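You operate a simulated robot arm through the tools that you are given. There is no shell and no other tool. Be economical: measure what you need, move in short steps, check, and stop when the job is done.

You are at the controls of a simulated robot arm. One attempt, no reset.

## Task
Pump the water tank up to its green band and cap it again.
Fine: park the swing spout and spill nothing. Where these are worked on the way, their far stop is far enough and under half their travel is too little: swing spout.

The check looks at the end state, three seconds after you hand in, the way a careful person would. Anything else that was tipped, shoved, dropped, spilled or broken makes it a failure. A push-on lid holds only when it is set on centred and level and pressed home; a screw cap is set on level and turned clockwise until tight.

## Robot
A 7-joint arm with a two-finger gripper, on a carriage that runs on a rail from [-543, 7] to [1837, -24] (x, y) and turns from -1.518 to 4.276 rad about z. Base frame: it is fixed where the carriage stands at the start and does not move with it; the origin is on the floor, on the carriage's upright axis, x ahead of it, y to its left, z up; the surface under the hand at the start is at about z = 860. Units: mm, rad, N and s.
Its first joint turns from -2.601 to 2.601 rad. Places, roughly: drain lever [1100, 400, 700]; heat button [0, 600, 1200]; minute dial [-200, 600, 1200]; pump knob [900, 500, 1000]; steam box [-300, 700, 1000]; swing spout [1000, 800, 1200]; tank neck [700, 600, 1100]; vent wheel [-500, 600, 1200]; water tank [700, 600, 1000]; yellow latch [-300, 500, 1100]. Payload 2.45 kg.
The tool frame sits at the grasp point between the pads (the TCP): z along the fingers, y along the line on which they close. The tips reach 26 mm beyond it. The gripper opens to 96 mm. The gripper's body begins 69 mm behind the TCP.
Orientation is that of the tool frame in the base frame, as a unit quaternion [w, x, y, z]. With the fingers straight down and closing along the base's y, the tool's x points along the base's -x, its y along +y and its z along -z.

## Interface
- The arm moves only by the tool move_arm. Its argument "motion" is a list of rows, each an object (a shift or turn left out is 0, a gripper value left out holds the last) with "gripper": the opening in per cent of the stroke, from 0 (shut) to 100 (fully open); "xyz": the shift along the tool's x, y, z in m, a list of three; "turn": the turn, a rotation vector about the tool's x, y, z in rad, a list of three. In form: [{"gripper": gripper, "xyz": [x, y, z], "turn": [ax, ay, az]}, ...]. A call has 1 to 10 rows; each row shifts and turns the commanded pose from where the row before left it, along the tool's axes as they then stand. Rows are played at 5 a second. More than 50 mm and 0.15 rad between two rows, or a gripper value outside its range, and nothing of the call is played. Where a pose cannot be reached the arm comes as near as it can. A force on the tool above 60 N (or 10 N above the force at the start of the call, whichever is more), or a blocked arm, ends the call early, and 0.2 s more pass. The fingers move at their own pace and stop on an object; they squeeze with about 33 N. The grip force told is the motor's: it shows also when the fingers shut on nothing. Time passes only in rows, and 0.2 s behind the last, so rows that do not move let the fingers close. It gives the time, the measured TCP pose, the force on the tool (base axes), the opening and the grip force at its end, in the units of the frame above (readings bear some noise), with the torque about the TCP (base axes, N m) and any sound that the robot's microphone picked up, and new pictures: "views" is both (left out), scene, wrist or none.
- Cameras (640 x 400 px; columns grow to the right, rows downward): "scene" is now at [-42.4, 238.1, 1657.3]; the picture's right is [1.00, -0.02, 0.00], its down [-0.02, -0.83, -0.56] and it looks along [0.01, 0.56, -0.83] (base axes); focal length 214 px, centre (320, 200). "wrist" rides on the gripper at [82, 3, -98] in the tool frame; the picture's right is [-0.04, 1.00, 0.00], its down [-0.73, -0.03, -0.68] and it looks along [-0.68, -0.03, 0.73] (tool axes); focal length 256 px, centre (320, 200). There is no depth. A picture from a camera that has moved, and an enlarged one, comes with that camera's place and axes in the base frame and with its lens.
- lift_body(by): slides the trunk up (or, below 0, down) by that many mm; the arm and the scene camera ride with it, the base frame stays. It gives what a move gives, with no picture.
- steer(legs): drives the robot by 1 to 6 legs, each [ahead, left, turn to the left] in mm, mm and rad, along the robot's own axes; the way and the turn of a leg run together, so that a leg with both is an arc; at most 1500 mm and 3.142 rad a leg. The arm and the cameras ride along, it lands a little off, and it stops where it bumps. It keeps to its track: a leg is cut to what the track allows. It gives what a move gives, and a new picture of the scene camera.
- aim_head(pan, tilt): turns the head with the scene camera to pan (to the left, within 2.705 rad either way) and tilt (down, from -0.506 to 1.204), counted from straight ahead of the robot. It gives what a move gives, and a new picture of the scene camera.
- inspect(camera, box): a new picture of the part [left, top, right, bottom] of that camera's present view, enlarged. No time passes.
- sign_off(): hands the job in; it is judged then, once.

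Go step by step. Nothing tells you exact positions but the pictures and the camera data: compare them with the known pose of the tool, close in by small moves and look again before you grip or let go. The budget is 120 turns and 260 pictures, counting those below and the enlarged ones. Unless the task says otherwise, let go and move clear before handing in, and close with one line.

The tools are called after ">>>" by a JSON object that holds its "op" and its "data". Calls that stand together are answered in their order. move_arm: Moves the arm, as the interface text tells. Its arguments: {"type":"object","properties":{"motion":{"type":"array","items":{"type":"object","properties":{"gripper":{"type":"number"},"xyz":{"type":"array","items":{"type":"number"}},"turn":{"type":"array","items":{"type":"number"}}}}},"views":{"type":"string","enum":["both","scene","wrist","none"]}},"required":["motion"]} The other tools are called the same way: lift_body (by) slides the trunk up or down; steer (legs) drives the base; aim_head (pan, tilt) turns the head that bears the scene camera; inspect (camera, box) takes an enlarged picture of a part of a camera's view; sign_off () hands the job in.

At the start:

```text
clock: 0.0
eef_pos: [334.4, 570.3, 1000.1]
ee_rot: [0.0, 0.001, 1.0, 0.0]
wrist_force: [0.2, -0.5, -0.1]
moment: [-0.01, 0.02, -0.02]
width: 96.1
grip_force: 0.0
trunk travel left (down, up): [-675.0, 35.0]
robot x, y, heading: [-1.0, 1.3, -0.004]
head pan, tilt: [1.546, 0.981]
```

scene: 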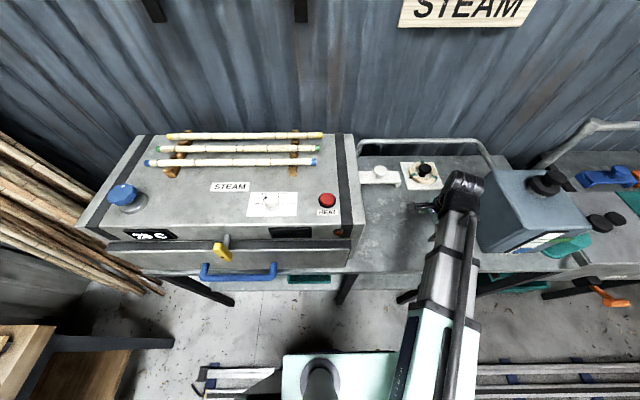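
wrist: 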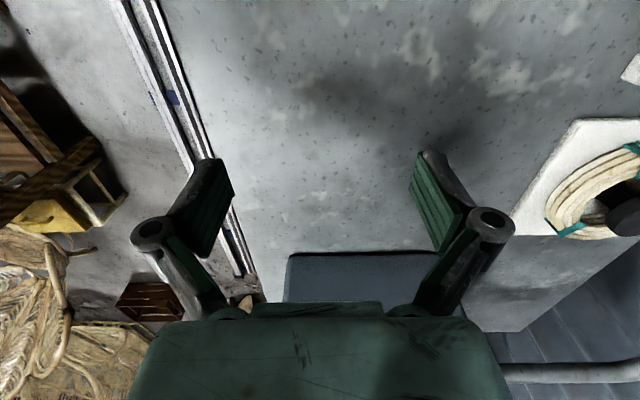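

The tank with its dark cap is to the right of the hand, with the spout beyond it. I'll look that way first.

>>> {"op": "aim_head", "data": {"pan": 0.75, "tilt": 0.6}}

```text
clock: 1.1
eef_pos: [334.1, 570.3, 1000.3]
ee_rot: [0.0, 0.0, 1.0, 0.0]
wrist_force: [-0.2, 1.0, -0.8]
moment: [-0.03, -0.04, 0.02]
width: 96.0
grip_force: 0.0
trunk travel left (down, up): [-675.0, 35.0]
robot x, y, heading: [1.4, 0.8, -0.002]
head pan, tilt: [0.75, 0.6]
camera scene: at [20.5, 227.6, 1688.0], right [0.68, -0.73, 0.0], down [-0.41, -0.39, -0.82], along [0.6, 0.56, -0.57], focal length 214 px, centre (320, 200)
```

scene: 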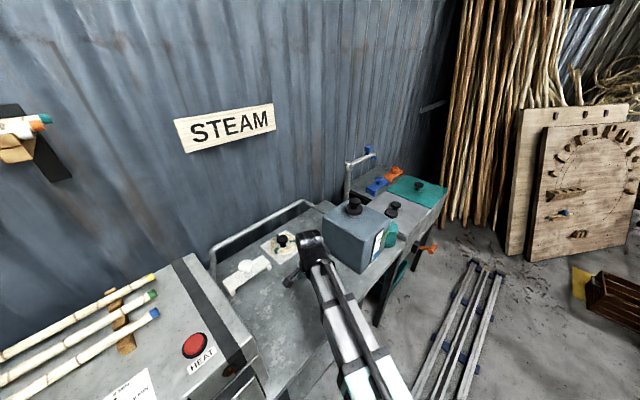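

>>> {"op": "inspect", "data": {"camera": "scene", "box": [280, 130, 460, 280]}}

>>> {"op": "move_arm", "data": {"motion": [{"xyz": [0, 0, -0.05]}, {"xyz": [0, 0, -0.05]}, {"xyz": [0, 0, -0.05]}, {"xyz": [0, 0, -0.05]}, {"xyz": [0, -0.04, -0.03]}, {"xyz": [0, -0.04, -0.03]}], "views": "scene"}}

```text
2.67 times, centred on (370, 205) of scene
camera zoom: at [20.5, 227.6, 1688.0], right [0.68, -0.73, 0.0], down [-0.41, -0.39, -0.82], along [0.6, 0.56, -0.57], focal length 572 px, centre (187, 187)
```

zoom: 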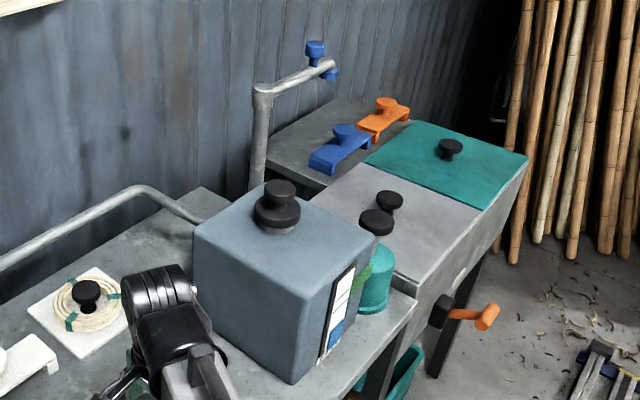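

```text
clock: 2.5
eef_pos: [340.7, 501.5, 1239.7]
ee_rot: [0.006, -0.001, 1.0, 0.009]
wrist_force: [0.4, -0.8, 0.1]
moment: [0.0, -0.02, 0.0]
width: 96.1
grip_force: 0.0
out of reach, approached as far as the arm can: row 6
trunk travel left (down, up): [-675.0, 35.0]
robot x, y, heading: [-1.4, 0.6, 0.004]
head pan, tilt: [0.75, 0.6]
camera scene: at [20.6, 227.1, 1688.1], right [0.68, -0.73, 0.0], down [-0.41, -0.39, -0.83], along [0.6, 0.56, -0.56], focal length 214 px, centre (320, 200)
```

scene: 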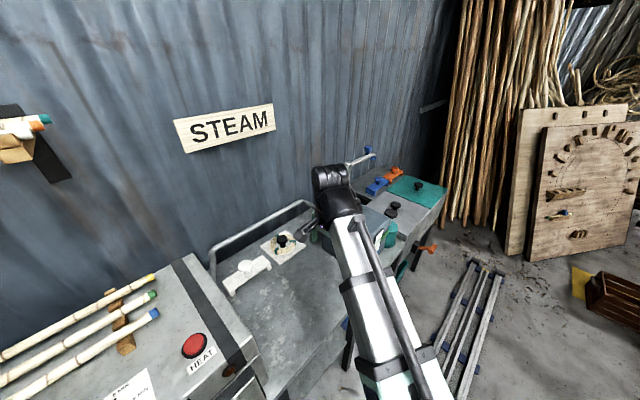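

Now I drive ahead so I can see the tank from close up.

>>> {"op": "steer", "data": {"legs": [[450, 0, 0]]}}

>>> {"op": "aim_head", "data": {"pan": 0.9, "tilt": 0.85}}

```text
clock: 5.3
eef_pos: [791.4, 500.0, 1239.0]
ee_rot: [0.006, -0.005, 1.0, 0.009]
wrist_force: [0.5, -0.9, -0.1]
moment: [0.02, 0.0, 0.02]
width: 95.9
grip_force: 0.1
trunk travel left (down, up): [-675.0, 35.0]
robot x, y, heading: [454.3, -7.0, 0.006]
head pan, tilt: [0.75, 0.6]
camera scene: at [473.5, 221.9, 1688.0], right [0.69, -0.73, 0.0], down [-0.41, -0.39, -0.82], along [0.6, 0.57, -0.57], focal length 214 px, centre (320, 200)
```

scene: 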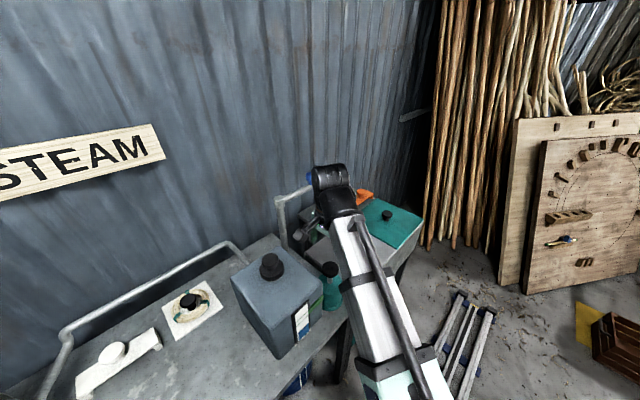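

```text
clock: 6.0
eef_pos: [792.2, 499.6, 1238.8]
ee_rot: [0.005, -0.005, 1.0, 0.009]
wrist_force: [-0.1, -0.2, 0.0]
moment: [0.01, 0.0, -0.04]
width: 96.3
grip_force: 0.0
trunk travel left (down, up): [-675.0, 35.0]
robot x, y, heading: [454.6, -4.3, 0.007]
head pan, tilt: [0.901, 0.85]
camera scene: at [457.2, 222.8, 1667.2], right [0.79, -0.61, 0.0], down [-0.46, -0.59, -0.66], along [0.41, 0.52, -0.75], focal length 214 px, centre (320, 200)
```

scene: 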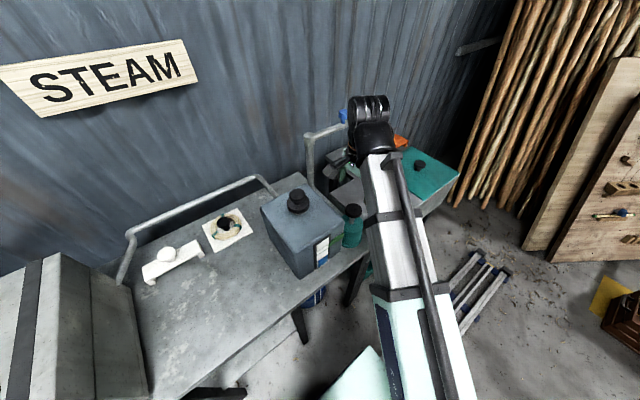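

>>> {"op": "inspect", "data": {"camera": "scene", "box": [230, 100, 470, 300]}}

>>> {"op": "inspect", "data": {"camera": "wrist", "box": [0, 0, 640, 400]}}

```text
2.00 times, centred on (350, 200) of scene
camera zoom: at [457.2, 222.8, 1667.2], right [0.79, -0.61, 0.0], down [-0.46, -0.59, -0.66], along [0.41, 0.52, -0.75], focal length 429 px, centre (260, 200)
```

zoom: 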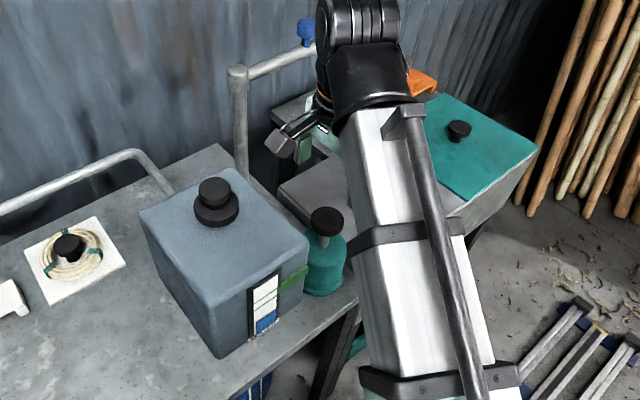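

```text
1.00 times, centred on (320, 200) of wrist (not enlarged: the box is as wide or as high as the picture)
camera zoom: at [708.4, 500.1, 1334.8], right [0.03, 1.0, 0.02], down [0.73, -0.04, 0.69], along [0.69, -0.01, -0.73], focal length 256 px, centre (320, 200)
```

zoom: 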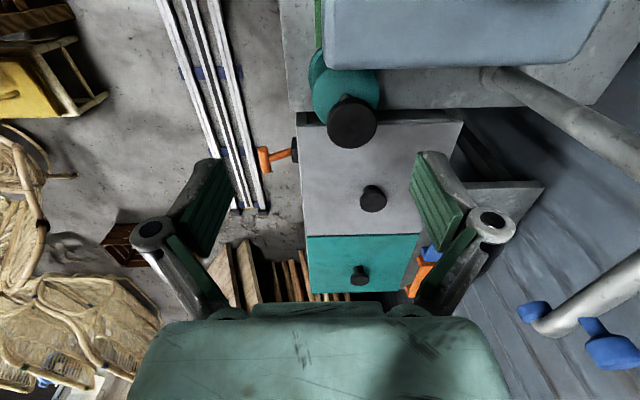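

>>> {"op": "move_arm", "data": {"motion": [{"xyz": [0.025, 0.036, 0]}, {"xyz": [0.025, 0.036, 0]}, {"xyz": [0.025, 0.036, 0]}, {"xyz": [0.024, 0.036, 0]}, {}]}}

>>> {"op": "inspect", "data": {"camera": "wrist", "box": [220, 20, 420, 170]}}

```text
clock: 7.2
eef_pos: [691.5, 642.0, 1239.9]
ee_rot: [0.005, -0.004, 1.0, 0.009]
wrist_force: [0.1, 0.4, 0.3]
moment: [-0.03, -0.02, 0.01]
width: 96.0
grip_force: 0.0
trunk travel left (down, up): [-675.0, 35.0]
robot x, y, heading: [450.5, -2.0, 0.006]
head pan, tilt: [0.901, 0.85]
camera scene: at [457.0, 223.1, 1667.1], right [0.79, -0.61, 0.0], down [-0.46, -0.59, -0.66], along [0.41, 0.52, -0.75], focal length 214 px, centre (320, 200)
camera wrist: at [608.0, 642.5, 1335.5], right [0.03, 1.0, 0.02], down [0.73, -0.04, 0.69], along [0.69, -0.01, -0.73], focal length 256 px, centre (320, 200)
```

scene: 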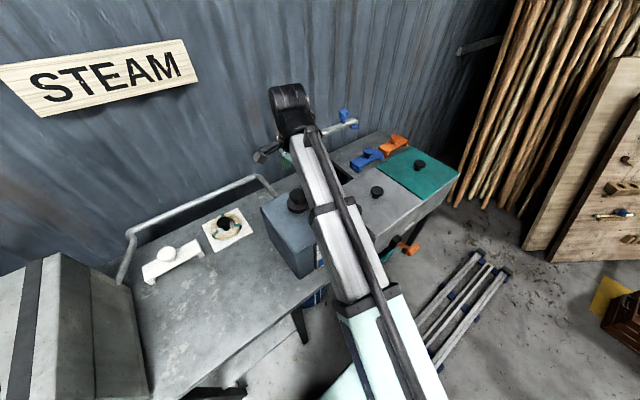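
wrist: 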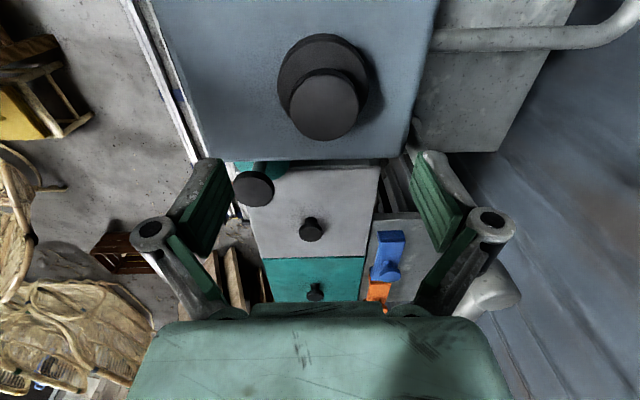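

```text
2.67 times, centred on (320, 95) of wrist
camera zoom: at [608.0, 642.5, 1335.5], right [0.03, 1.0, 0.02], down [0.73, -0.04, 0.69], along [0.69, -0.01, -0.73], focal length 683 px, centre (320, 480)
```

zoom: 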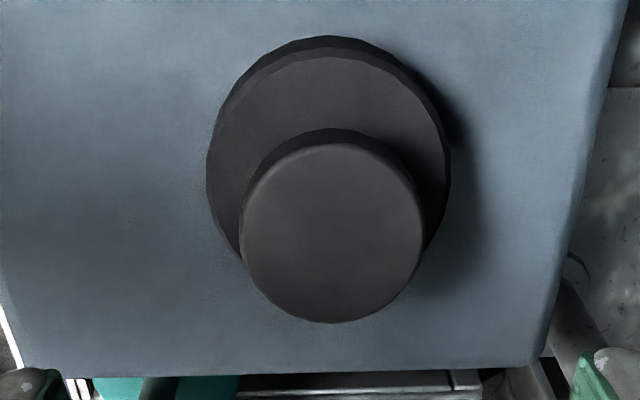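

The lid is a disc with a knob of about 50 mm centred near [691, 646]. I straighten the tool and come down around the knob.

>>> {"op": "move_arm", "data": {"motion": [{"turn": [0.018, 0.01, 0.008], "xyz": [0, 0.004, 0]}, {"xyz": [0, 0, 0.025]}, {"xyz": [0, 0, 0.025]}, {"xyz": [0, 0, 0.02]}, {}]}}

>>> {"op": "inspect", "data": {"camera": "wrist", "box": [160, 0, 480, 200]}}

```text
clock: 8.4
eef_pos: [692.3, 648.6, 1171.6]
ee_rot: [0.0, 0.0, 1.0, 0.0]
wrist_force: [0.2, -0.3, 1.0]
moment: [-0.03, -0.03, 0.03]
width: 96.1
grip_force: 0.0
trunk travel left (down, up): [-675.0, 35.0]
robot x, y, heading: [452.9, -3.5, 0.006]
head pan, tilt: [0.901, 0.85]
camera scene: at [457.2, 222.8, 1667.1], right [0.79, -0.61, 0.0], down [-0.46, -0.59, -0.66], along [0.41, 0.52, -0.75], focal length 214 px, centre (320, 200)
camera wrist: at [609.5, 651.0, 1268.7], right [0.04, 1.0, 0.0], down [0.73, -0.03, 0.68], along [0.68, -0.03, -0.73], focal length 256 px, centre (320, 200)
```

scene: 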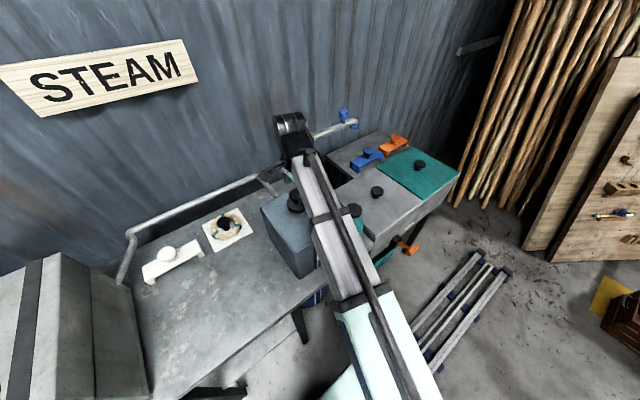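
wrist: 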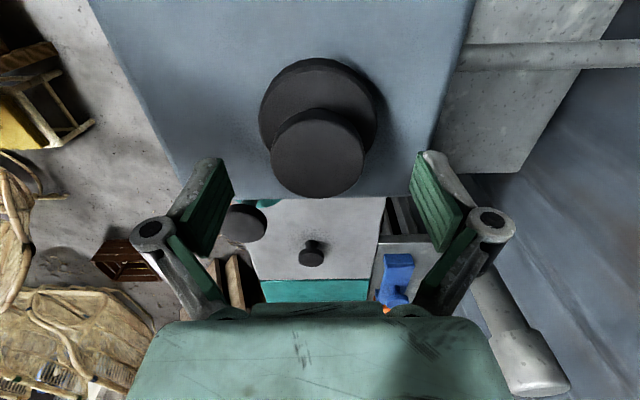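

```text
2.00 times, centred on (320, 100) of wrist
camera zoom: at [609.5, 651.0, 1268.7], right [0.04, 1.0, 0.0], down [0.73, -0.03, 0.68], along [0.68, -0.03, -0.73], focal length 512 px, centre (320, 400)
```

zoom: 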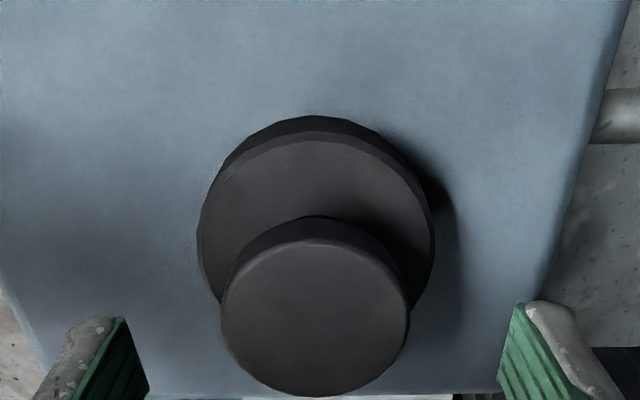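

>>> {"op": "move_arm", "data": {"motion": [{"xyz": [0.004, -0.002, 0.015]}, {"xyz": [0, 0, 0.014]}, {"gripper": 0}, {"gripper": 0}, {"gripper": 0}]}}

>>> {"op": "inspect", "data": {"camera": "scene", "box": [240, 100, 400, 220]}}

```text
clock: 9.6
eef_pos: [687.8, 645.7, 1144.9]
ee_rot: [0.001, 0.0, 1.0, 0.002]
wrist_force: [2.3, 17.6, 22.4]
moment: [0.23, -0.07, 0.12]
width: 49.5
grip_force: 32.4
trunk travel left (down, up): [-675.0, 35.0]
robot x, y, heading: [458.7, -2.8, 0.013]
head pan, tilt: [0.901, 0.85]
camera scene: at [456.7, 223.1, 1667.3], right [0.79, -0.61, 0.0], down [-0.46, -0.59, -0.66], along [0.41, 0.52, -0.75], focal length 214 px, centre (320, 200)
camera wrist: at [605.3, 649.2, 1240.4], right [0.04, 1.0, 0.0], down [0.73, -0.03, 0.68], along [0.68, -0.02, -0.73], focal length 256 px, centre (320, 200)
```

scene: 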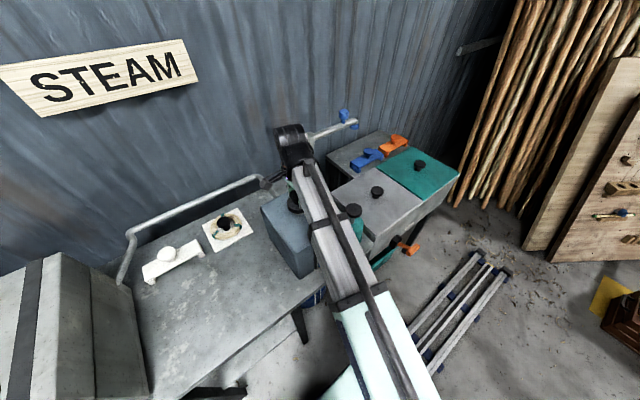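
wrist: 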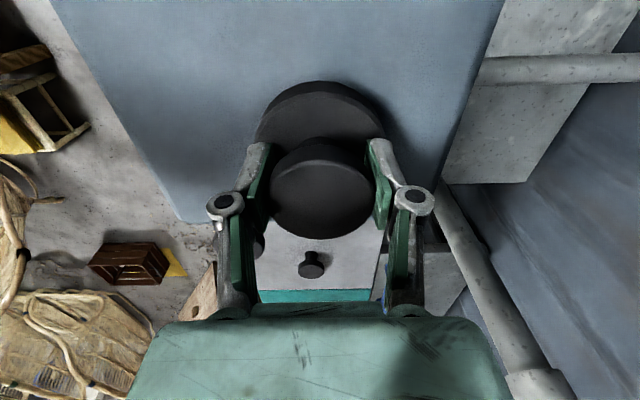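

```text
3.33 times, centred on (320, 160) of scene
camera zoom: at [456.7, 223.1, 1667.3], right [0.79, -0.61, 0.0], down [-0.46, -0.59, -0.66], along [0.41, 0.52, -0.75], focal length 715 px, centre (320, 333)
```

zoom: 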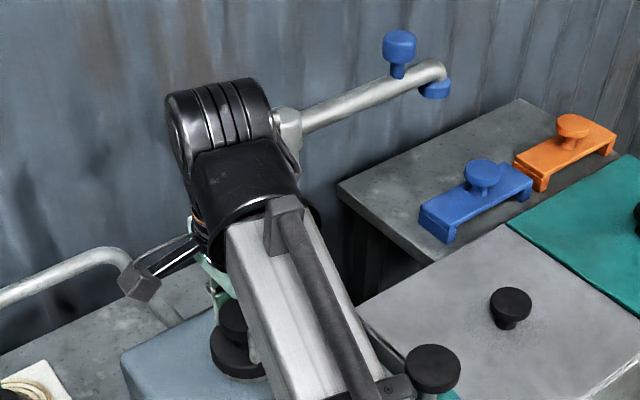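

Knob is gripped (49.5 mm). I pull straight up in small steps to see whether it's push-on.

>>> {"op": "move_arm", "data": {"motion": [{"xyz": [0, 0, -0.003]}, {"xyz": [0, 0, -0.004]}, {"xyz": [0, 0, -0.005]}, {"xyz": [0, 0, -0.006]}, {"xyz": [0, 0, -0.006]}], "views": "wrist"}}

```text
clock: 10.8
eef_pos: [687.9, 643.9, 1164.6]
ee_rot: [0.0, 0.0, 1.0, -0.001]
wrist_force: [-0.6, 0.5, -1.0]
moment: [-0.01, 0.04, 0.0]
width: 49.5
grip_force: 32.9
trunk travel left (down, up): [-675.0, 35.0]
robot x, y, heading: [454.2, -3.4, 0.001]
head pan, tilt: [0.901, 0.85]
heard: snap
camera wrist: at [605.1, 646.4, 1261.7], right [0.04, 1.0, 0.0], down [0.73, -0.03, 0.68], along [0.68, -0.03, -0.73], focal length 256 px, centre (320, 200)
```

wrist: 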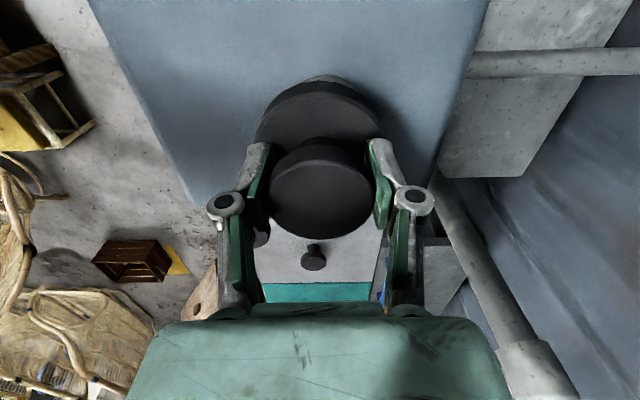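

The lid snapped off. I lift it, carry it left over the free table area near [500, 620], and lower it there.

>>> {"op": "move_arm", "data": {"motion": [{"xyz": [0, 0, -0.025]}, {"xyz": [0, 0, -0.025]}, {"xyz": [0.045, -0.005, 0]}, {"xyz": [0.045, -0.005, 0]}, {"xyz": [0.045, -0.005, 0]}, {"xyz": [0.045, -0.005, 0]}, {"xyz": [0.008, 0, 0.045]}, {"xyz": [0, 0, 0.045]}, {"xyz": [0, 0, 0.045]}, {"xyz": [0, 0, 0.045]}]}}

```text
clock: 13.0
eef_pos: [501.1, 627.8, 1032.5]
ee_rot: [-0.001, 0.0, 1.0, 0.0]
wrist_force: [0.1, 1.0, -0.5]
moment: [0.01, 0.02, 0.02]
width: 49.8
grip_force: 32.9
trunk travel left (down, up): [-675.0, 35.0]
robot x, y, heading: [453.4, -4.0, 0.008]
head pan, tilt: [0.901, 0.85]
camera scene: at [457.1, 222.9, 1667.1], right [0.79, -0.61, 0.0], down [-0.46, -0.59, -0.66], along [0.41, 0.52, -0.75], focal length 214 px, centre (320, 200)
camera wrist: at [418.8, 629.4, 1129.7], right [0.04, 1.0, 0.0], down [0.73, -0.03, 0.68], along [0.68, -0.03, -0.73], focal length 256 px, centre (320, 200)
```

scene: 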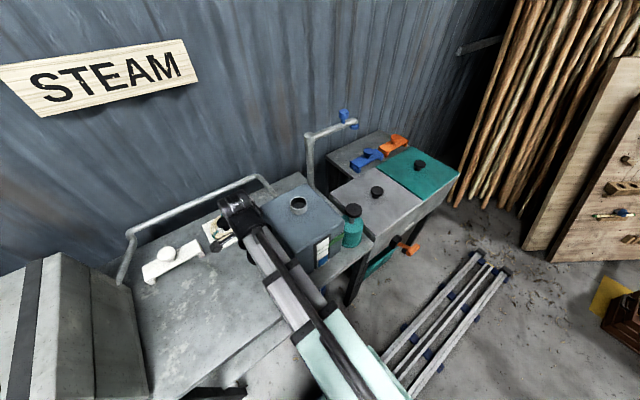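
wrist: 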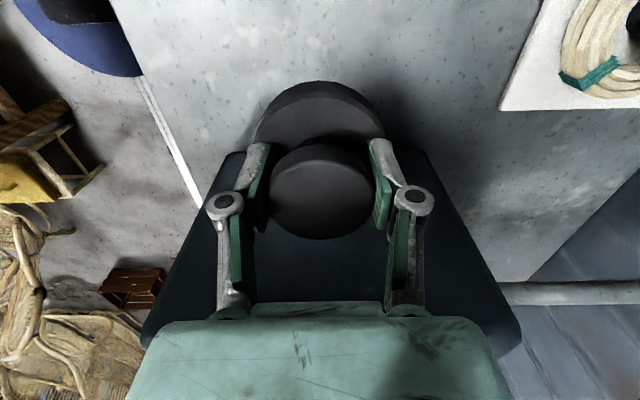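

>>> {"op": "move_arm", "data": {"motion": [{"xyz": [0, 0, 0.04]}, {"xyz": [0, 0, 0.035]}, {"xyz": [0, 0, 0.01]}, {}]}}

>>> {"op": "inspect", "data": {"camera": "scene", "box": [200, 160, 400, 300]}}

```text
clock: 14.0
eef_pos: [497.7, 625.9, 949.1]
ee_rot: [0.0, 0.0, 1.0, 0.0]
wrist_force: [-0.1, -0.3, -0.5]
moment: [0.0, -0.06, -0.01]
width: 49.6
grip_force: 33.3
trunk travel left (down, up): [-675.0, 35.0]
robot x, y, heading: [453.0, -5.4, 0.012]
head pan, tilt: [0.901, 0.85]
camera scene: at [457.2, 222.8, 1667.1], right [0.79, -0.61, 0.0], down [-0.46, -0.59, -0.66], along [0.41, 0.52, -0.75], focal length 214 px, centre (320, 200)
camera wrist: at [415.8, 629.5, 1045.9], right [0.04, 1.0, 0.0], down [0.73, -0.03, 0.68], along [0.68, -0.03, -0.73], focal length 256 px, centre (320, 200)
```

scene: 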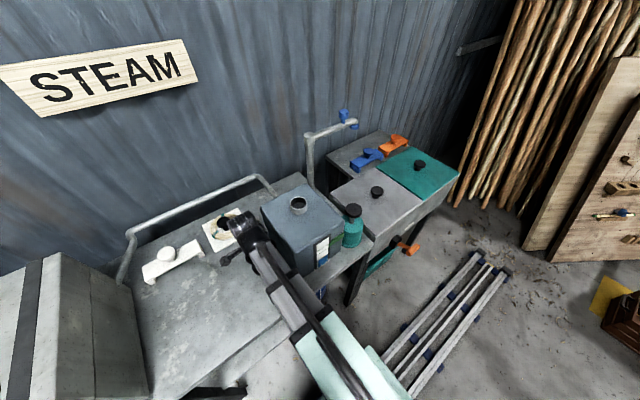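
wrist: 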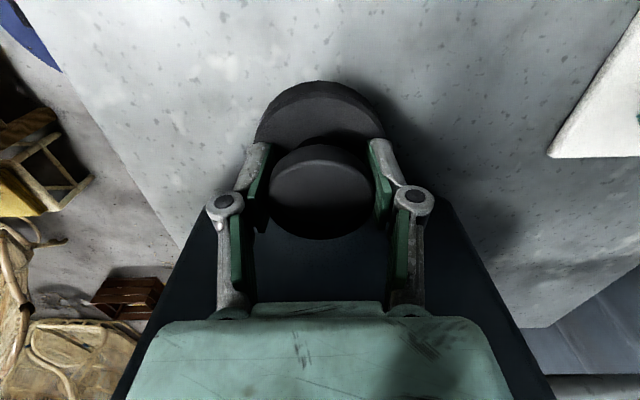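

```text
2.86 times, centred on (300, 230) of scene
camera zoom: at [457.2, 222.8, 1667.1], right [0.79, -0.61, 0.0], down [-0.46, -0.59, -0.66], along [0.41, 0.52, -0.75], focal length 613 px, centre (377, 114)
```

zoom: 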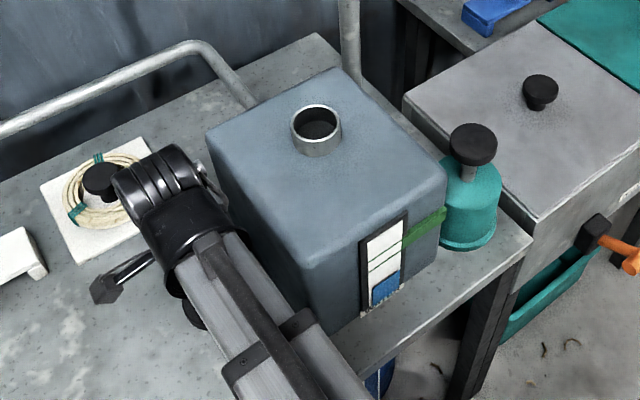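

>>> {"op": "move_arm", "data": {"motion": [{"xyz": [0, 0, 0.005]}, {"xyz": [0, 0, 0.005]}, {"xyz": [0, 0, 0.005]}, {"xyz": [0, 0, 0.003]}, {"xyz": [0, 0, 0.003]}], "views": "wrist"}}

```text
clock: 15.2
eef_pos: [499.3, 625.0, 927.6]
ee_rot: [0.0, 0.001, 1.0, 0.0]
wrist_force: [-0.1, 0.3, -1.0]
moment: [0.02, 0.0, 0.01]
width: 49.5
grip_force: 33.2
trunk travel left (down, up): [-675.0, 35.0]
robot x, y, heading: [454.5, -4.5, 0.01]
head pan, tilt: [0.901, 0.85]
camera wrist: at [417.3, 627.7, 1025.4], right [0.04, 1.0, 0.0], down [0.73, -0.03, 0.68], along [0.68, -0.03, -0.73], focal length 256 px, centre (320, 200)
```

wrist: 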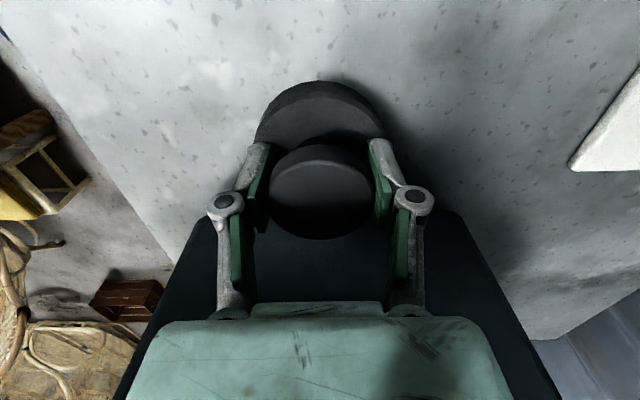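

>>> {"op": "move_arm", "data": {"motion": [{"xyz": [0, 0, 0.003]}, {"xyz": [0, 0, 0.003]}, {"xyz": [0, 0, 0.002]}, {"xyz": [0, 0, 0.002]}], "views": "none"}}

```text
clock: 16.2
eef_pos: [500.2, 626.4, 919.5]
ee_rot: [0.0, 0.0, 1.0, 0.001]
wrist_force: [0.1, -0.7, 0.0]
moment: [0.05, -0.02, -0.04]
width: 49.8
grip_force: 33.3
trunk travel left (down, up): [-675.0, 35.0]
robot x, y, heading: [452.6, -0.1, 0.014]
head pan, tilt: [0.901, 0.85]
```

>>> {"op": "move_arm", "data": {"motion": [{"xyz": [0, 0, 0.003]}, {"xyz": [0, 0, 0.003]}, {"xyz": [0, 0, 0.003]}], "views": "wrist"}}

```text
clock: 17.0
eef_pos: [500.0, 624.0, 910.7]
ee_rot: [-0.001, 0.0, 1.0, 0.0]
wrist_force: [0.2, -0.4, -0.6]
moment: [-0.01, 0.0, -0.01]
width: 49.5
grip_force: 32.9
trunk travel left (down, up): [-675.0, 35.0]
robot x, y, heading: [452.9, -3.9, 0.005]
head pan, tilt: [0.901, 0.85]
camera wrist: at [417.3, 627.3, 1007.4], right [0.04, 1.0, 0.0], down [0.73, -0.03, 0.68], along [0.68, -0.03, -0.73], focal length 256 px, centre (320, 200)
```

wrist: 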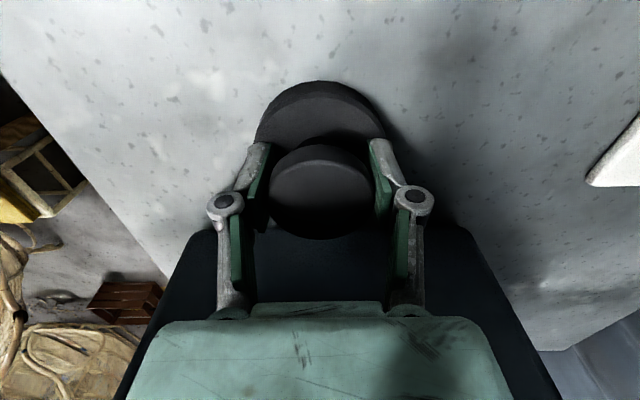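

>>> {"op": "move_arm", "data": {"motion": [{"xyz": [0, 0, 0.003]}, {"xyz": [0, 0, 0.003]}, {"xyz": [0, 0, 0.003]}, {"xyz": [0, 0, 0.002]}], "views": "wrist"}}

>>> {"op": "inspect", "data": {"camera": "wrist", "box": [220, 60, 460, 210]}}

```text
clock: 18.0
eef_pos: [500.6, 624.3, 901.4]
ee_rot: [0.001, 0.0, 1.0, 0.002]
wrist_force: [3.8, 5.4, 31.7]
moment: [0.05, -0.09, 0.04]
width: 50.2
grip_force: 32.7
trunk travel left (down, up): [-675.0, 35.0]
robot x, y, heading: [454.1, -7.2, 0.005]
head pan, tilt: [0.901, 0.85]
camera wrist: at [417.4, 626.5, 999.0], right [0.04, 1.0, 0.0], down [0.73, -0.03, 0.68], along [0.68, -0.03, -0.73], focal length 256 px, centre (320, 200)
```

wrist: 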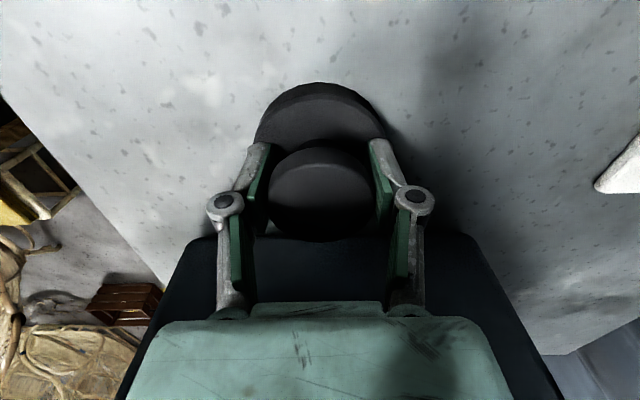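

```text
2.67 times, centred on (340, 135) of wrist
camera zoom: at [417.4, 626.5, 999.0], right [0.04, 1.0, 0.0], down [0.73, -0.03, 0.68], along [0.68, -0.03, -0.73], focal length 683 px, centre (267, 373)
```

zoom: 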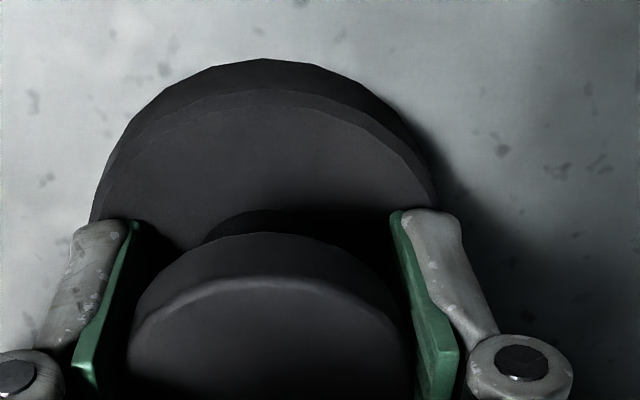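

Contact, the lid stands on the table. I let go and rise well above the tank.

>>> {"op": "move_arm", "data": {"motion": [{"xyz": [0, 0, -0.002]}, {"gripper": 100}, {"gripper": 100}, {"xyz": [0, 0, -0.04]}, {"xyz": [0, 0, -0.045]}, {"xyz": [0, 0, -0.045]}, {"xyz": [0, 0, -0.045]}, {"xyz": [0, 0, -0.045]}, {"xyz": [0, 0, -0.045]}, {"xyz": [0, 0, -0.045]}]}}

>>> {"op": "inspect", "data": {"camera": "scene", "box": [200, 90, 400, 240]}}

```text
clock: 20.2
eef_pos: [501.2, 626.9, 1210.0]
ee_rot: [0.0, 0.001, 1.0, -0.002]
wrist_force: [0.7, 0.0, -0.4]
moment: [-0.01, -0.02, 0.03]
width: 96.0
grip_force: 0.1
trunk travel left (down, up): [-675.0, 35.0]
robot x, y, heading: [454.1, -5.1, 0.006]
head pan, tilt: [0.901, 0.85]
camera scene: at [457.1, 222.6, 1667.1], right [0.79, -0.61, 0.0], down [-0.46, -0.59, -0.66], along [0.41, 0.52, -0.75], focal length 214 px, centre (320, 200)
camera wrist: at [418.3, 630.1, 1305.8], right [0.04, 1.0, 0.0], down [0.73, -0.03, 0.68], along [0.68, -0.03, -0.73], focal length 256 px, centre (320, 200)
```

scene: 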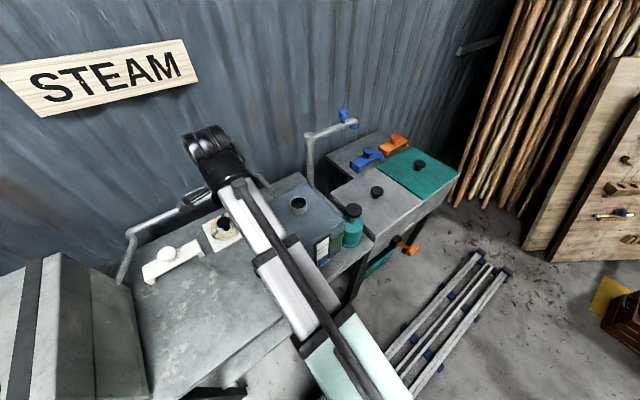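
wrist: 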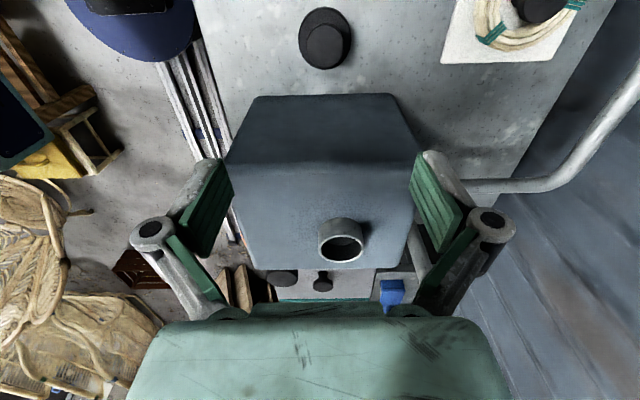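

```text
2.67 times, centred on (300, 165) of scene
camera zoom: at [457.1, 222.6, 1667.1], right [0.79, -0.61, 0.0], down [-0.46, -0.59, -0.66], along [0.41, 0.52, -0.75], focal length 572 px, centre (373, 293)
```

zoom: 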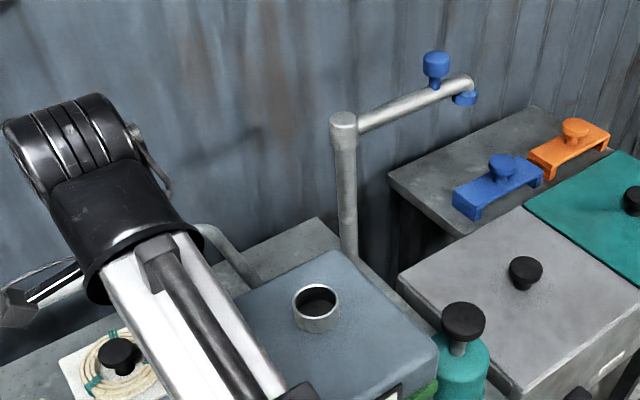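

Neck is open. The spout pivots near [875, 823] and its blue handle knob is near [1041, 812, 1240]. I raise the trunk and drive right.

>>> {"op": "lift_body", "data": {"by": 35}}

>>> {"op": "steer", "data": {"legs": [[350, 0, 0]]}}

>>> {"op": "aim_head", "data": {"pan": 1.2, "tilt": 0.75}}

```text
clock: 21.0
eef_pos: [501.6, 628.2, 1244.2]
ee_rot: [-0.001, -0.001, 1.0, 0.0]
wrist_force: [-0.6, 1.2, 0.2]
moment: [0.03, -0.01, 0.04]
width: 95.9
grip_force: 0.2
trunk travel left (down, up): [-710.0, 0.0]
robot x, y, heading: [456.1, -4.1, 0.01]
head pan, tilt: [0.901, 0.85]
```

```text
clock: 23.3
eef_pos: [857.5, 623.0, 1243.7]
ee_rot: [0.001, 0.002, 1.0, 0.001]
wrist_force: [0.7, -0.6, -0.3]
moment: [-0.01, 0.03, 0.02]
width: 96.1
grip_force: 0.1
trunk travel left (down, up): [-710.0, 0.0]
robot x, y, heading: [812.4, -8.4, 0.004]
head pan, tilt: [0.901, 0.85]
camera scene: at [812.5, 218.2, 1702.1], right [0.79, -0.62, 0.0], down [-0.46, -0.59, -0.66], along [0.41, 0.52, -0.75], focal length 214 px, centre (320, 200)
```

scene: 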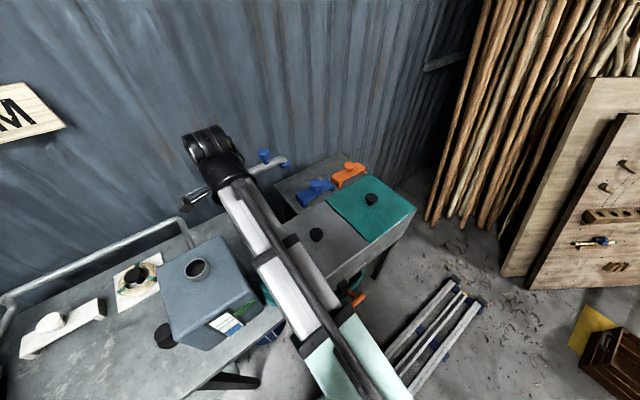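

```text
clock: 24.1
eef_pos: [857.0, 622.4, 1243.6]
ee_rot: [0.0, 0.002, 1.0, 0.0]
wrist_force: [0.3, -0.9, 0.0]
moment: [0.04, 0.02, -0.04]
width: 96.2
grip_force: 0.0
trunk travel left (down, up): [-710.0, 0.0]
robot x, y, heading: [809.4, -9.4, 0.004]
head pan, tilt: [1.201, 0.75]
camera scene: at [793.5, 234.1, 1710.1], right [0.93, -0.36, 0.0], down [-0.24, -0.64, -0.73], along [0.26, 0.68, -0.68], focal length 214 px, centre (320, 200)
```

scene: 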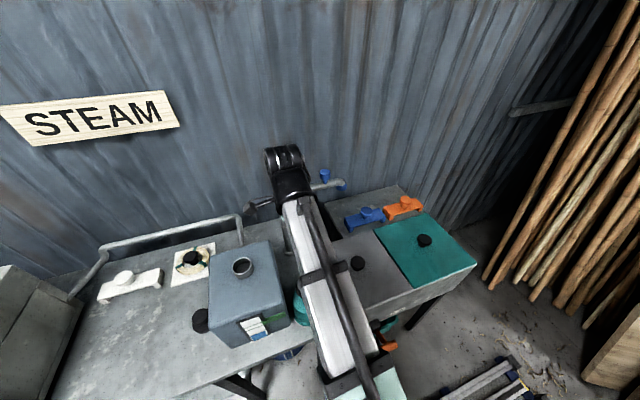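

>>> {"op": "move_arm", "data": {"motion": [{"xyz": [0, 0, -0.02]}, {"xyz": [0, 0, -0.02]}, {"xyz": [-0.035, 0.045, 0]}, {"xyz": [-0.035, 0.045, 0]}, {"xyz": [-0.035, 0.045, 0]}, {}]}}

```text
refused: row 3 steps farther than a row can; nothing moved
```

>>> {"op": "move_arm", "data": {"motion": [{"xyz": [0, 0, -0.02]}, {"xyz": [0, 0, -0.02]}, {"xyz": [-0.025, 0.035, 0]}, {"xyz": [-0.025, 0.035, 0]}, {"xyz": [-0.025, 0.035, 0]}, {"xyz": [-0.025, 0.035, 0]}, {}]}}

```text
clock: 25.7
eef_pos: [956.8, 762.2, 1285.9]
ee_rot: [0.0, 0.002, 1.0, 0.0]
wrist_force: [0.3, -0.4, -0.1]
moment: [0.01, 0.01, -0.04]
width: 95.9
grip_force: 0.1
trunk travel left (down, up): [-710.0, 0.0]
robot x, y, heading: [809.7, -9.2, 0.009]
head pan, tilt: [1.201, 0.75]
camera scene: at [793.4, 234.1, 1710.1], right [0.93, -0.36, 0.0], down [-0.24, -0.64, -0.73], along [0.26, 0.68, -0.68], focal length 214 px, centre (320, 200)
camera wrist: at [874.4, 763.6, 1382.6], right [0.04, 1.0, 0.0], down [0.73, -0.03, 0.68], along [0.68, -0.03, -0.73], focal length 256 px, centre (320, 200)
```

scene: 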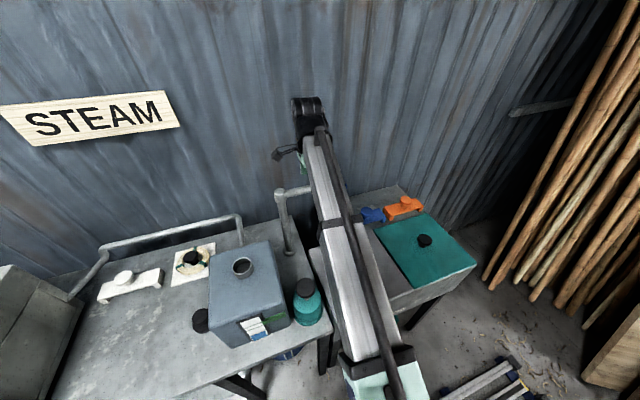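
wrist: 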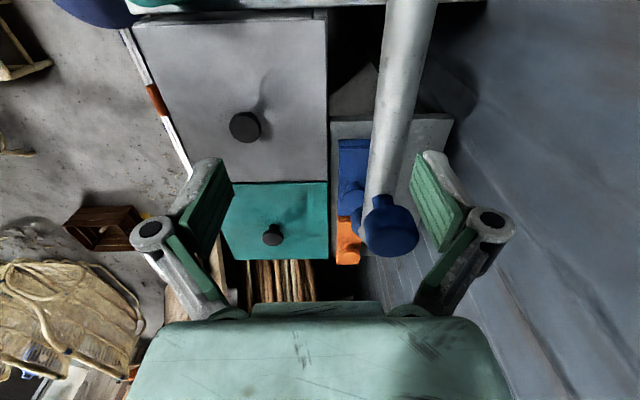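

>>> {"op": "move_arm", "data": {"motion": [{"xyz": [-0.025, 0.018, 0]}, {"xyz": [-0.025, 0.018, 0]}, {"xyz": [-0.025, 0.018, 0]}, {"xyz": [-0.007, 0.001, 0]}, {}]}}

```text
clock: 26.9
eef_pos: [1041.2, 817.9, 1283.4]
ee_rot: [0.0, 0.002, 1.0, 0.0]
wrist_force: [0.0, 0.2, 0.2]
moment: [0.04, 0.02, 0.0]
width: 96.0
grip_force: 0.1
trunk travel left (down, up): [-710.0, 0.0]
robot x, y, heading: [810.2, -6.0, -0.001]
head pan, tilt: [1.201, 0.75]
camera scene: at [793.4, 233.9, 1710.1], right [0.93, -0.36, 0.0], down [-0.24, -0.64, -0.73], along [0.26, 0.68, -0.68], focal length 214 px, centre (320, 200)
camera wrist: at [958.3, 821.7, 1379.9], right [0.04, 1.0, 0.0], down [0.73, -0.03, 0.68], along [0.68, -0.03, -0.73], focal length 256 px, centre (320, 200)
```

scene: 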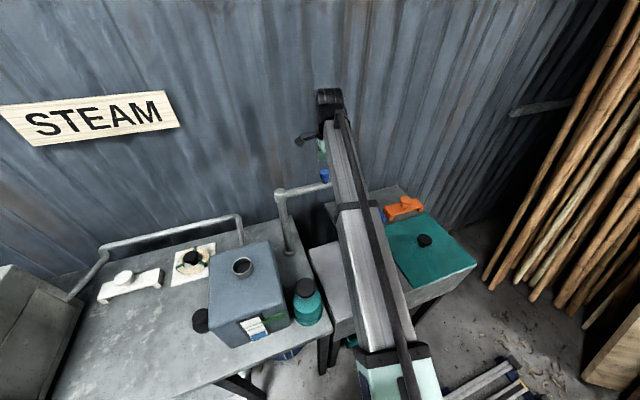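
wrist: 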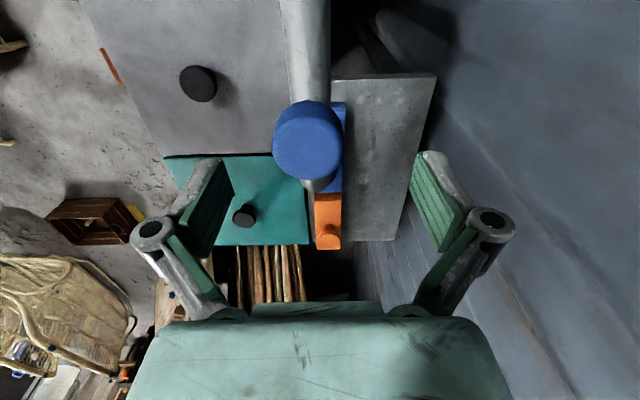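

>>> {"op": "move_arm", "data": {"motion": [{"xyz": [0.005, -0.007, 0]}, {"xyz": [0, 0, 0.02]}, {"xyz": [0, 0, 0.02]}, {}], "views": "wrist"}}

>>> {"op": "inspect", "data": {"camera": "scene", "box": [240, 80, 400, 200]}}

```text
clock: 27.9
eef_pos: [1036.3, 811.4, 1245.4]
ee_rot: [0.0, 0.002, 1.0, 0.0]
wrist_force: [-0.2, -0.3, 0.2]
moment: [0.0, 0.0, 0.02]
width: 95.7
grip_force: 0.0
trunk travel left (down, up): [-710.0, 0.0]
robot x, y, heading: [806.9, -8.5, 0.004]
head pan, tilt: [1.201, 0.75]
camera wrist: at [953.3, 813.4, 1342.2], right [0.04, 1.0, 0.0], down [0.73, -0.03, 0.68], along [0.68, -0.03, -0.73], focal length 256 px, centre (320, 200)
```

wrist: 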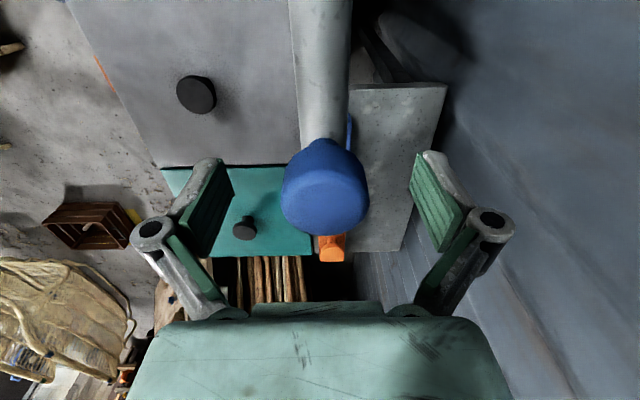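

```text
3.33 times, centred on (320, 140) of scene
camera zoom: at [793.4, 234.0, 1710.1], right [0.93, -0.36, 0.0], down [-0.24, -0.64, -0.73], along [0.26, 0.68, -0.68], focal length 715 px, centre (320, 400)
```

zoom: 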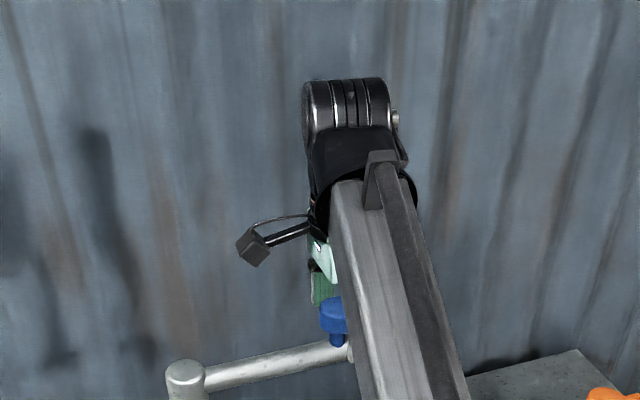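

>>> {"op": "move_arm", "data": {"motion": [{"xyz": [0, 0, 0.006]}, {"gripper": 0}, {"gripper": 0}, {"gripper": 0}, {}]}}

```text
clock: 29.1
eef_pos: [1034.3, 809.4, 1239.4]
ee_rot: [0.0, 0.002, 1.0, 0.001]
wrist_force: [1.3, 2.5, 14.8]
moment: [0.0, 0.14, -0.37]
width: 37.6
grip_force: 45.0
trunk travel left (down, up): [-710.0, 0.0]
robot x, y, heading: [811.5, -9.0, 0.007]
head pan, tilt: [1.201, 0.75]
camera scene: at [793.2, 232.8, 1710.5], right [0.93, -0.36, 0.0], down [-0.24, -0.64, -0.73], along [0.26, 0.68, -0.68], focal length 214 px, centre (320, 200)
camera wrist: at [952.5, 812.4, 1337.5], right [0.04, 1.0, 0.0], down [0.73, -0.03, 0.68], along [0.68, -0.03, -0.73], focal length 256 px, centre (320, 200)
```

scene: 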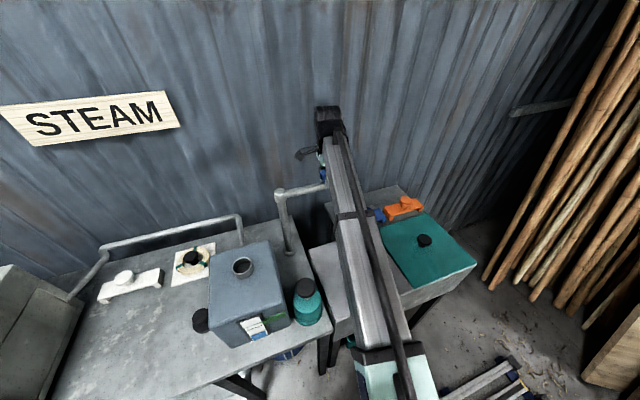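
wrist: 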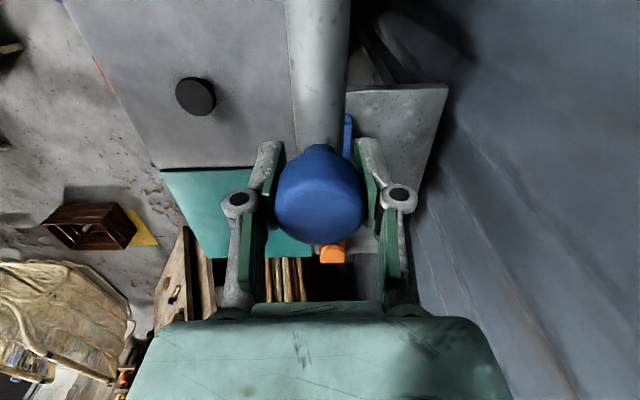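

Handle gripped. I swing the spout along its arc towards the front, first a short piece.

>>> {"op": "move_arm", "data": {"motion": [{"xyz": [0.0036, -0.0226, 0], "turn": [0, 0, 0.07]}, {"xyz": [0.0052, -0.0223, 0], "turn": [0, 0, 0.07]}, {"xyz": [0.0067, -0.0219, 0], "turn": [0, 0, 0.07]}, {"xyz": [0.0082, -0.0214, 0], "turn": [0, 0, 0.07]}]}}

```text
clock: 30.1
eef_pos: [1003.4, 721.8, 1237.8]
ee_rot: [0.001, 0.142, 0.99, -0.002]
wrist_force: [8.3, -7.3, 6.0]
moment: [0.13, -0.95, 0.12]
width: 37.5
grip_force: 44.5
trunk travel left (down, up): [-710.0, 0.0]
robot x, y, heading: [809.9, -9.9, 0.005]
head pan, tilt: [1.201, 0.75]
camera scene: at [794.8, 232.3, 1710.3], right [0.93, -0.36, 0.0], down [-0.24, -0.64, -0.73], along [0.26, 0.68, -0.68], focal length 214 px, centre (320, 200)
camera wrist: at [924.8, 747.1, 1336.2], right [0.32, 0.95, 0.0], down [0.69, -0.23, 0.68], along [0.64, -0.22, -0.73], focal length 256 px, centre (320, 200)
```

scene: 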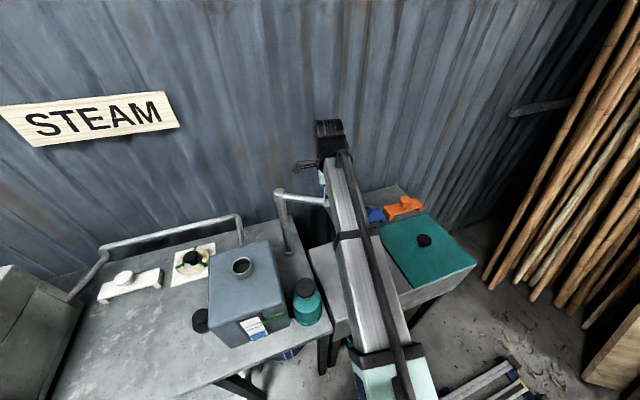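
wrist: 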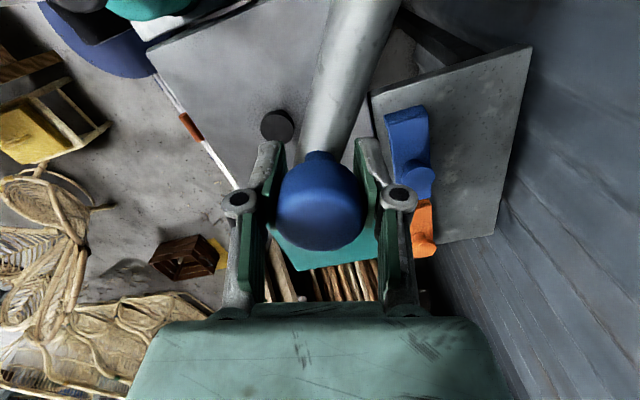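

>>> {"op": "move_arm", "data": {"motion": [{"xyz": [0.0097, -0.0207, 0], "turn": [0, 0, 0.07]}, {"xyz": [0.0111, -0.02, 0], "turn": [0, 0, 0.07]}, {"xyz": [0.0125, -0.0192, 0], "turn": [0, 0, 0.07]}, {"xyz": [0.0138, -0.0183, 0], "turn": [0, 0, 0.07]}, {"xyz": [0.015, -0.0173, 0], "turn": [0, 0, 0.07]}]}}

```text
clock: 31.3
eef_pos: [909.4, 658.5, 1241.3]
ee_rot: [0.001, 0.314, 0.95, 0.001]
wrist_force: [16.8, -25.4, 38.0]
moment: [0.79, -1.56, -1.52]
width: 38.4
grip_force: 45.2
trunk travel left (down, up): [-710.0, 0.0]
robot x, y, heading: [804.1, -8.7, 0.007]
head pan, tilt: [1.201, 0.75]
camera scene: at [795.2, 226.3, 1711.8], right [0.93, -0.36, 0.0], down [-0.24, -0.63, -0.73], along [0.26, 0.69, -0.68], focal length 214 px, centre (320, 200)
camera wrist: at [844.2, 708.3, 1339.0], right [0.63, 0.78, 0.0], down [0.57, -0.46, 0.68], along [0.53, -0.42, -0.73], focal length 256 px, centre (320, 200)
```

scene: 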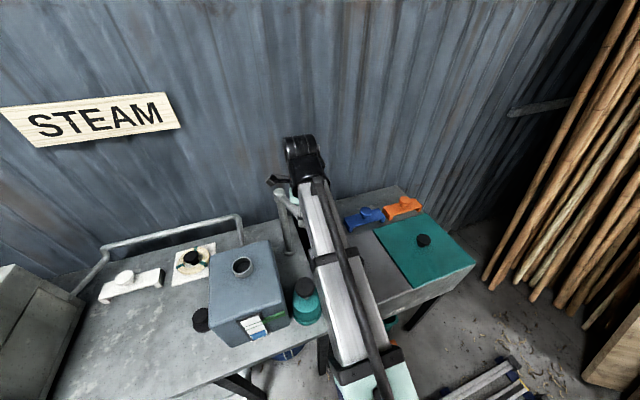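
wrist: 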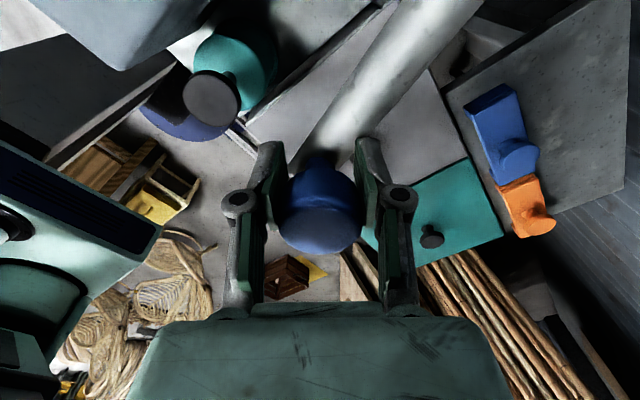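

The forces point outward and up; the arc's centre is nearer [870, 818]. I relax the hand to the measured arc before going on.

>>> {"op": "move_arm", "data": {"motion": [{"xyz": [-0.0038, -0.0032, -0.003]}, {}], "views": "none"}}

```text
clock: 31.9
eef_pos: [909.2, 658.0, 1242.2]
ee_rot: [0.0, 0.312, 0.95, 0.003]
wrist_force: [9.4, -8.6, 33.9]
moment: [0.81, -1.53, -1.15]
width: 38.2
grip_force: 45.0
trunk travel left (down, up): [-710.0, 0.0]
robot x, y, heading: [811.4, -6.7, 0.001]
head pan, tilt: [1.201, 0.75]
```

>>> {"op": "move_arm", "data": {"motion": [{"gripper": 60}, {"gripper": 60}, {}], "views": "wrist"}}

```text
clock: 32.7
eef_pos: [908.9, 661.2, 1240.3]
ee_rot: [0.0, 0.311, 0.95, 0.0]
wrist_force: [-0.2, -0.1, -0.4]
moment: [-0.03, -0.05, 0.01]
width: 57.5
grip_force: 0.0
trunk travel left (down, up): [-710.0, 0.0]
robot x, y, heading: [812.7, -9.1, 0.007]
head pan, tilt: [1.201, 0.75]
camera wrist: at [843.4, 710.9, 1336.4], right [0.62, 0.78, 0.0], down [0.57, -0.46, 0.68], along [0.53, -0.42, -0.73], focal length 256 px, centre (320, 200)
```

wrist: 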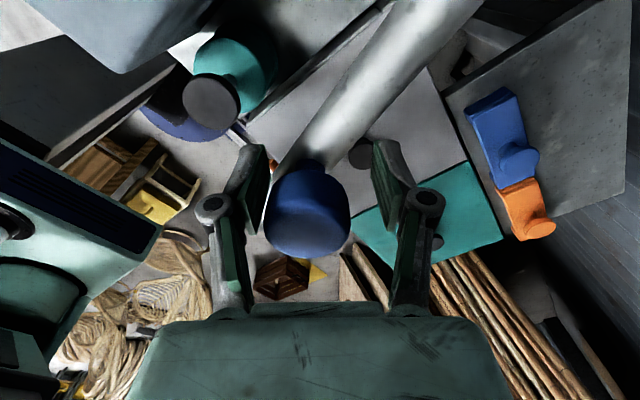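

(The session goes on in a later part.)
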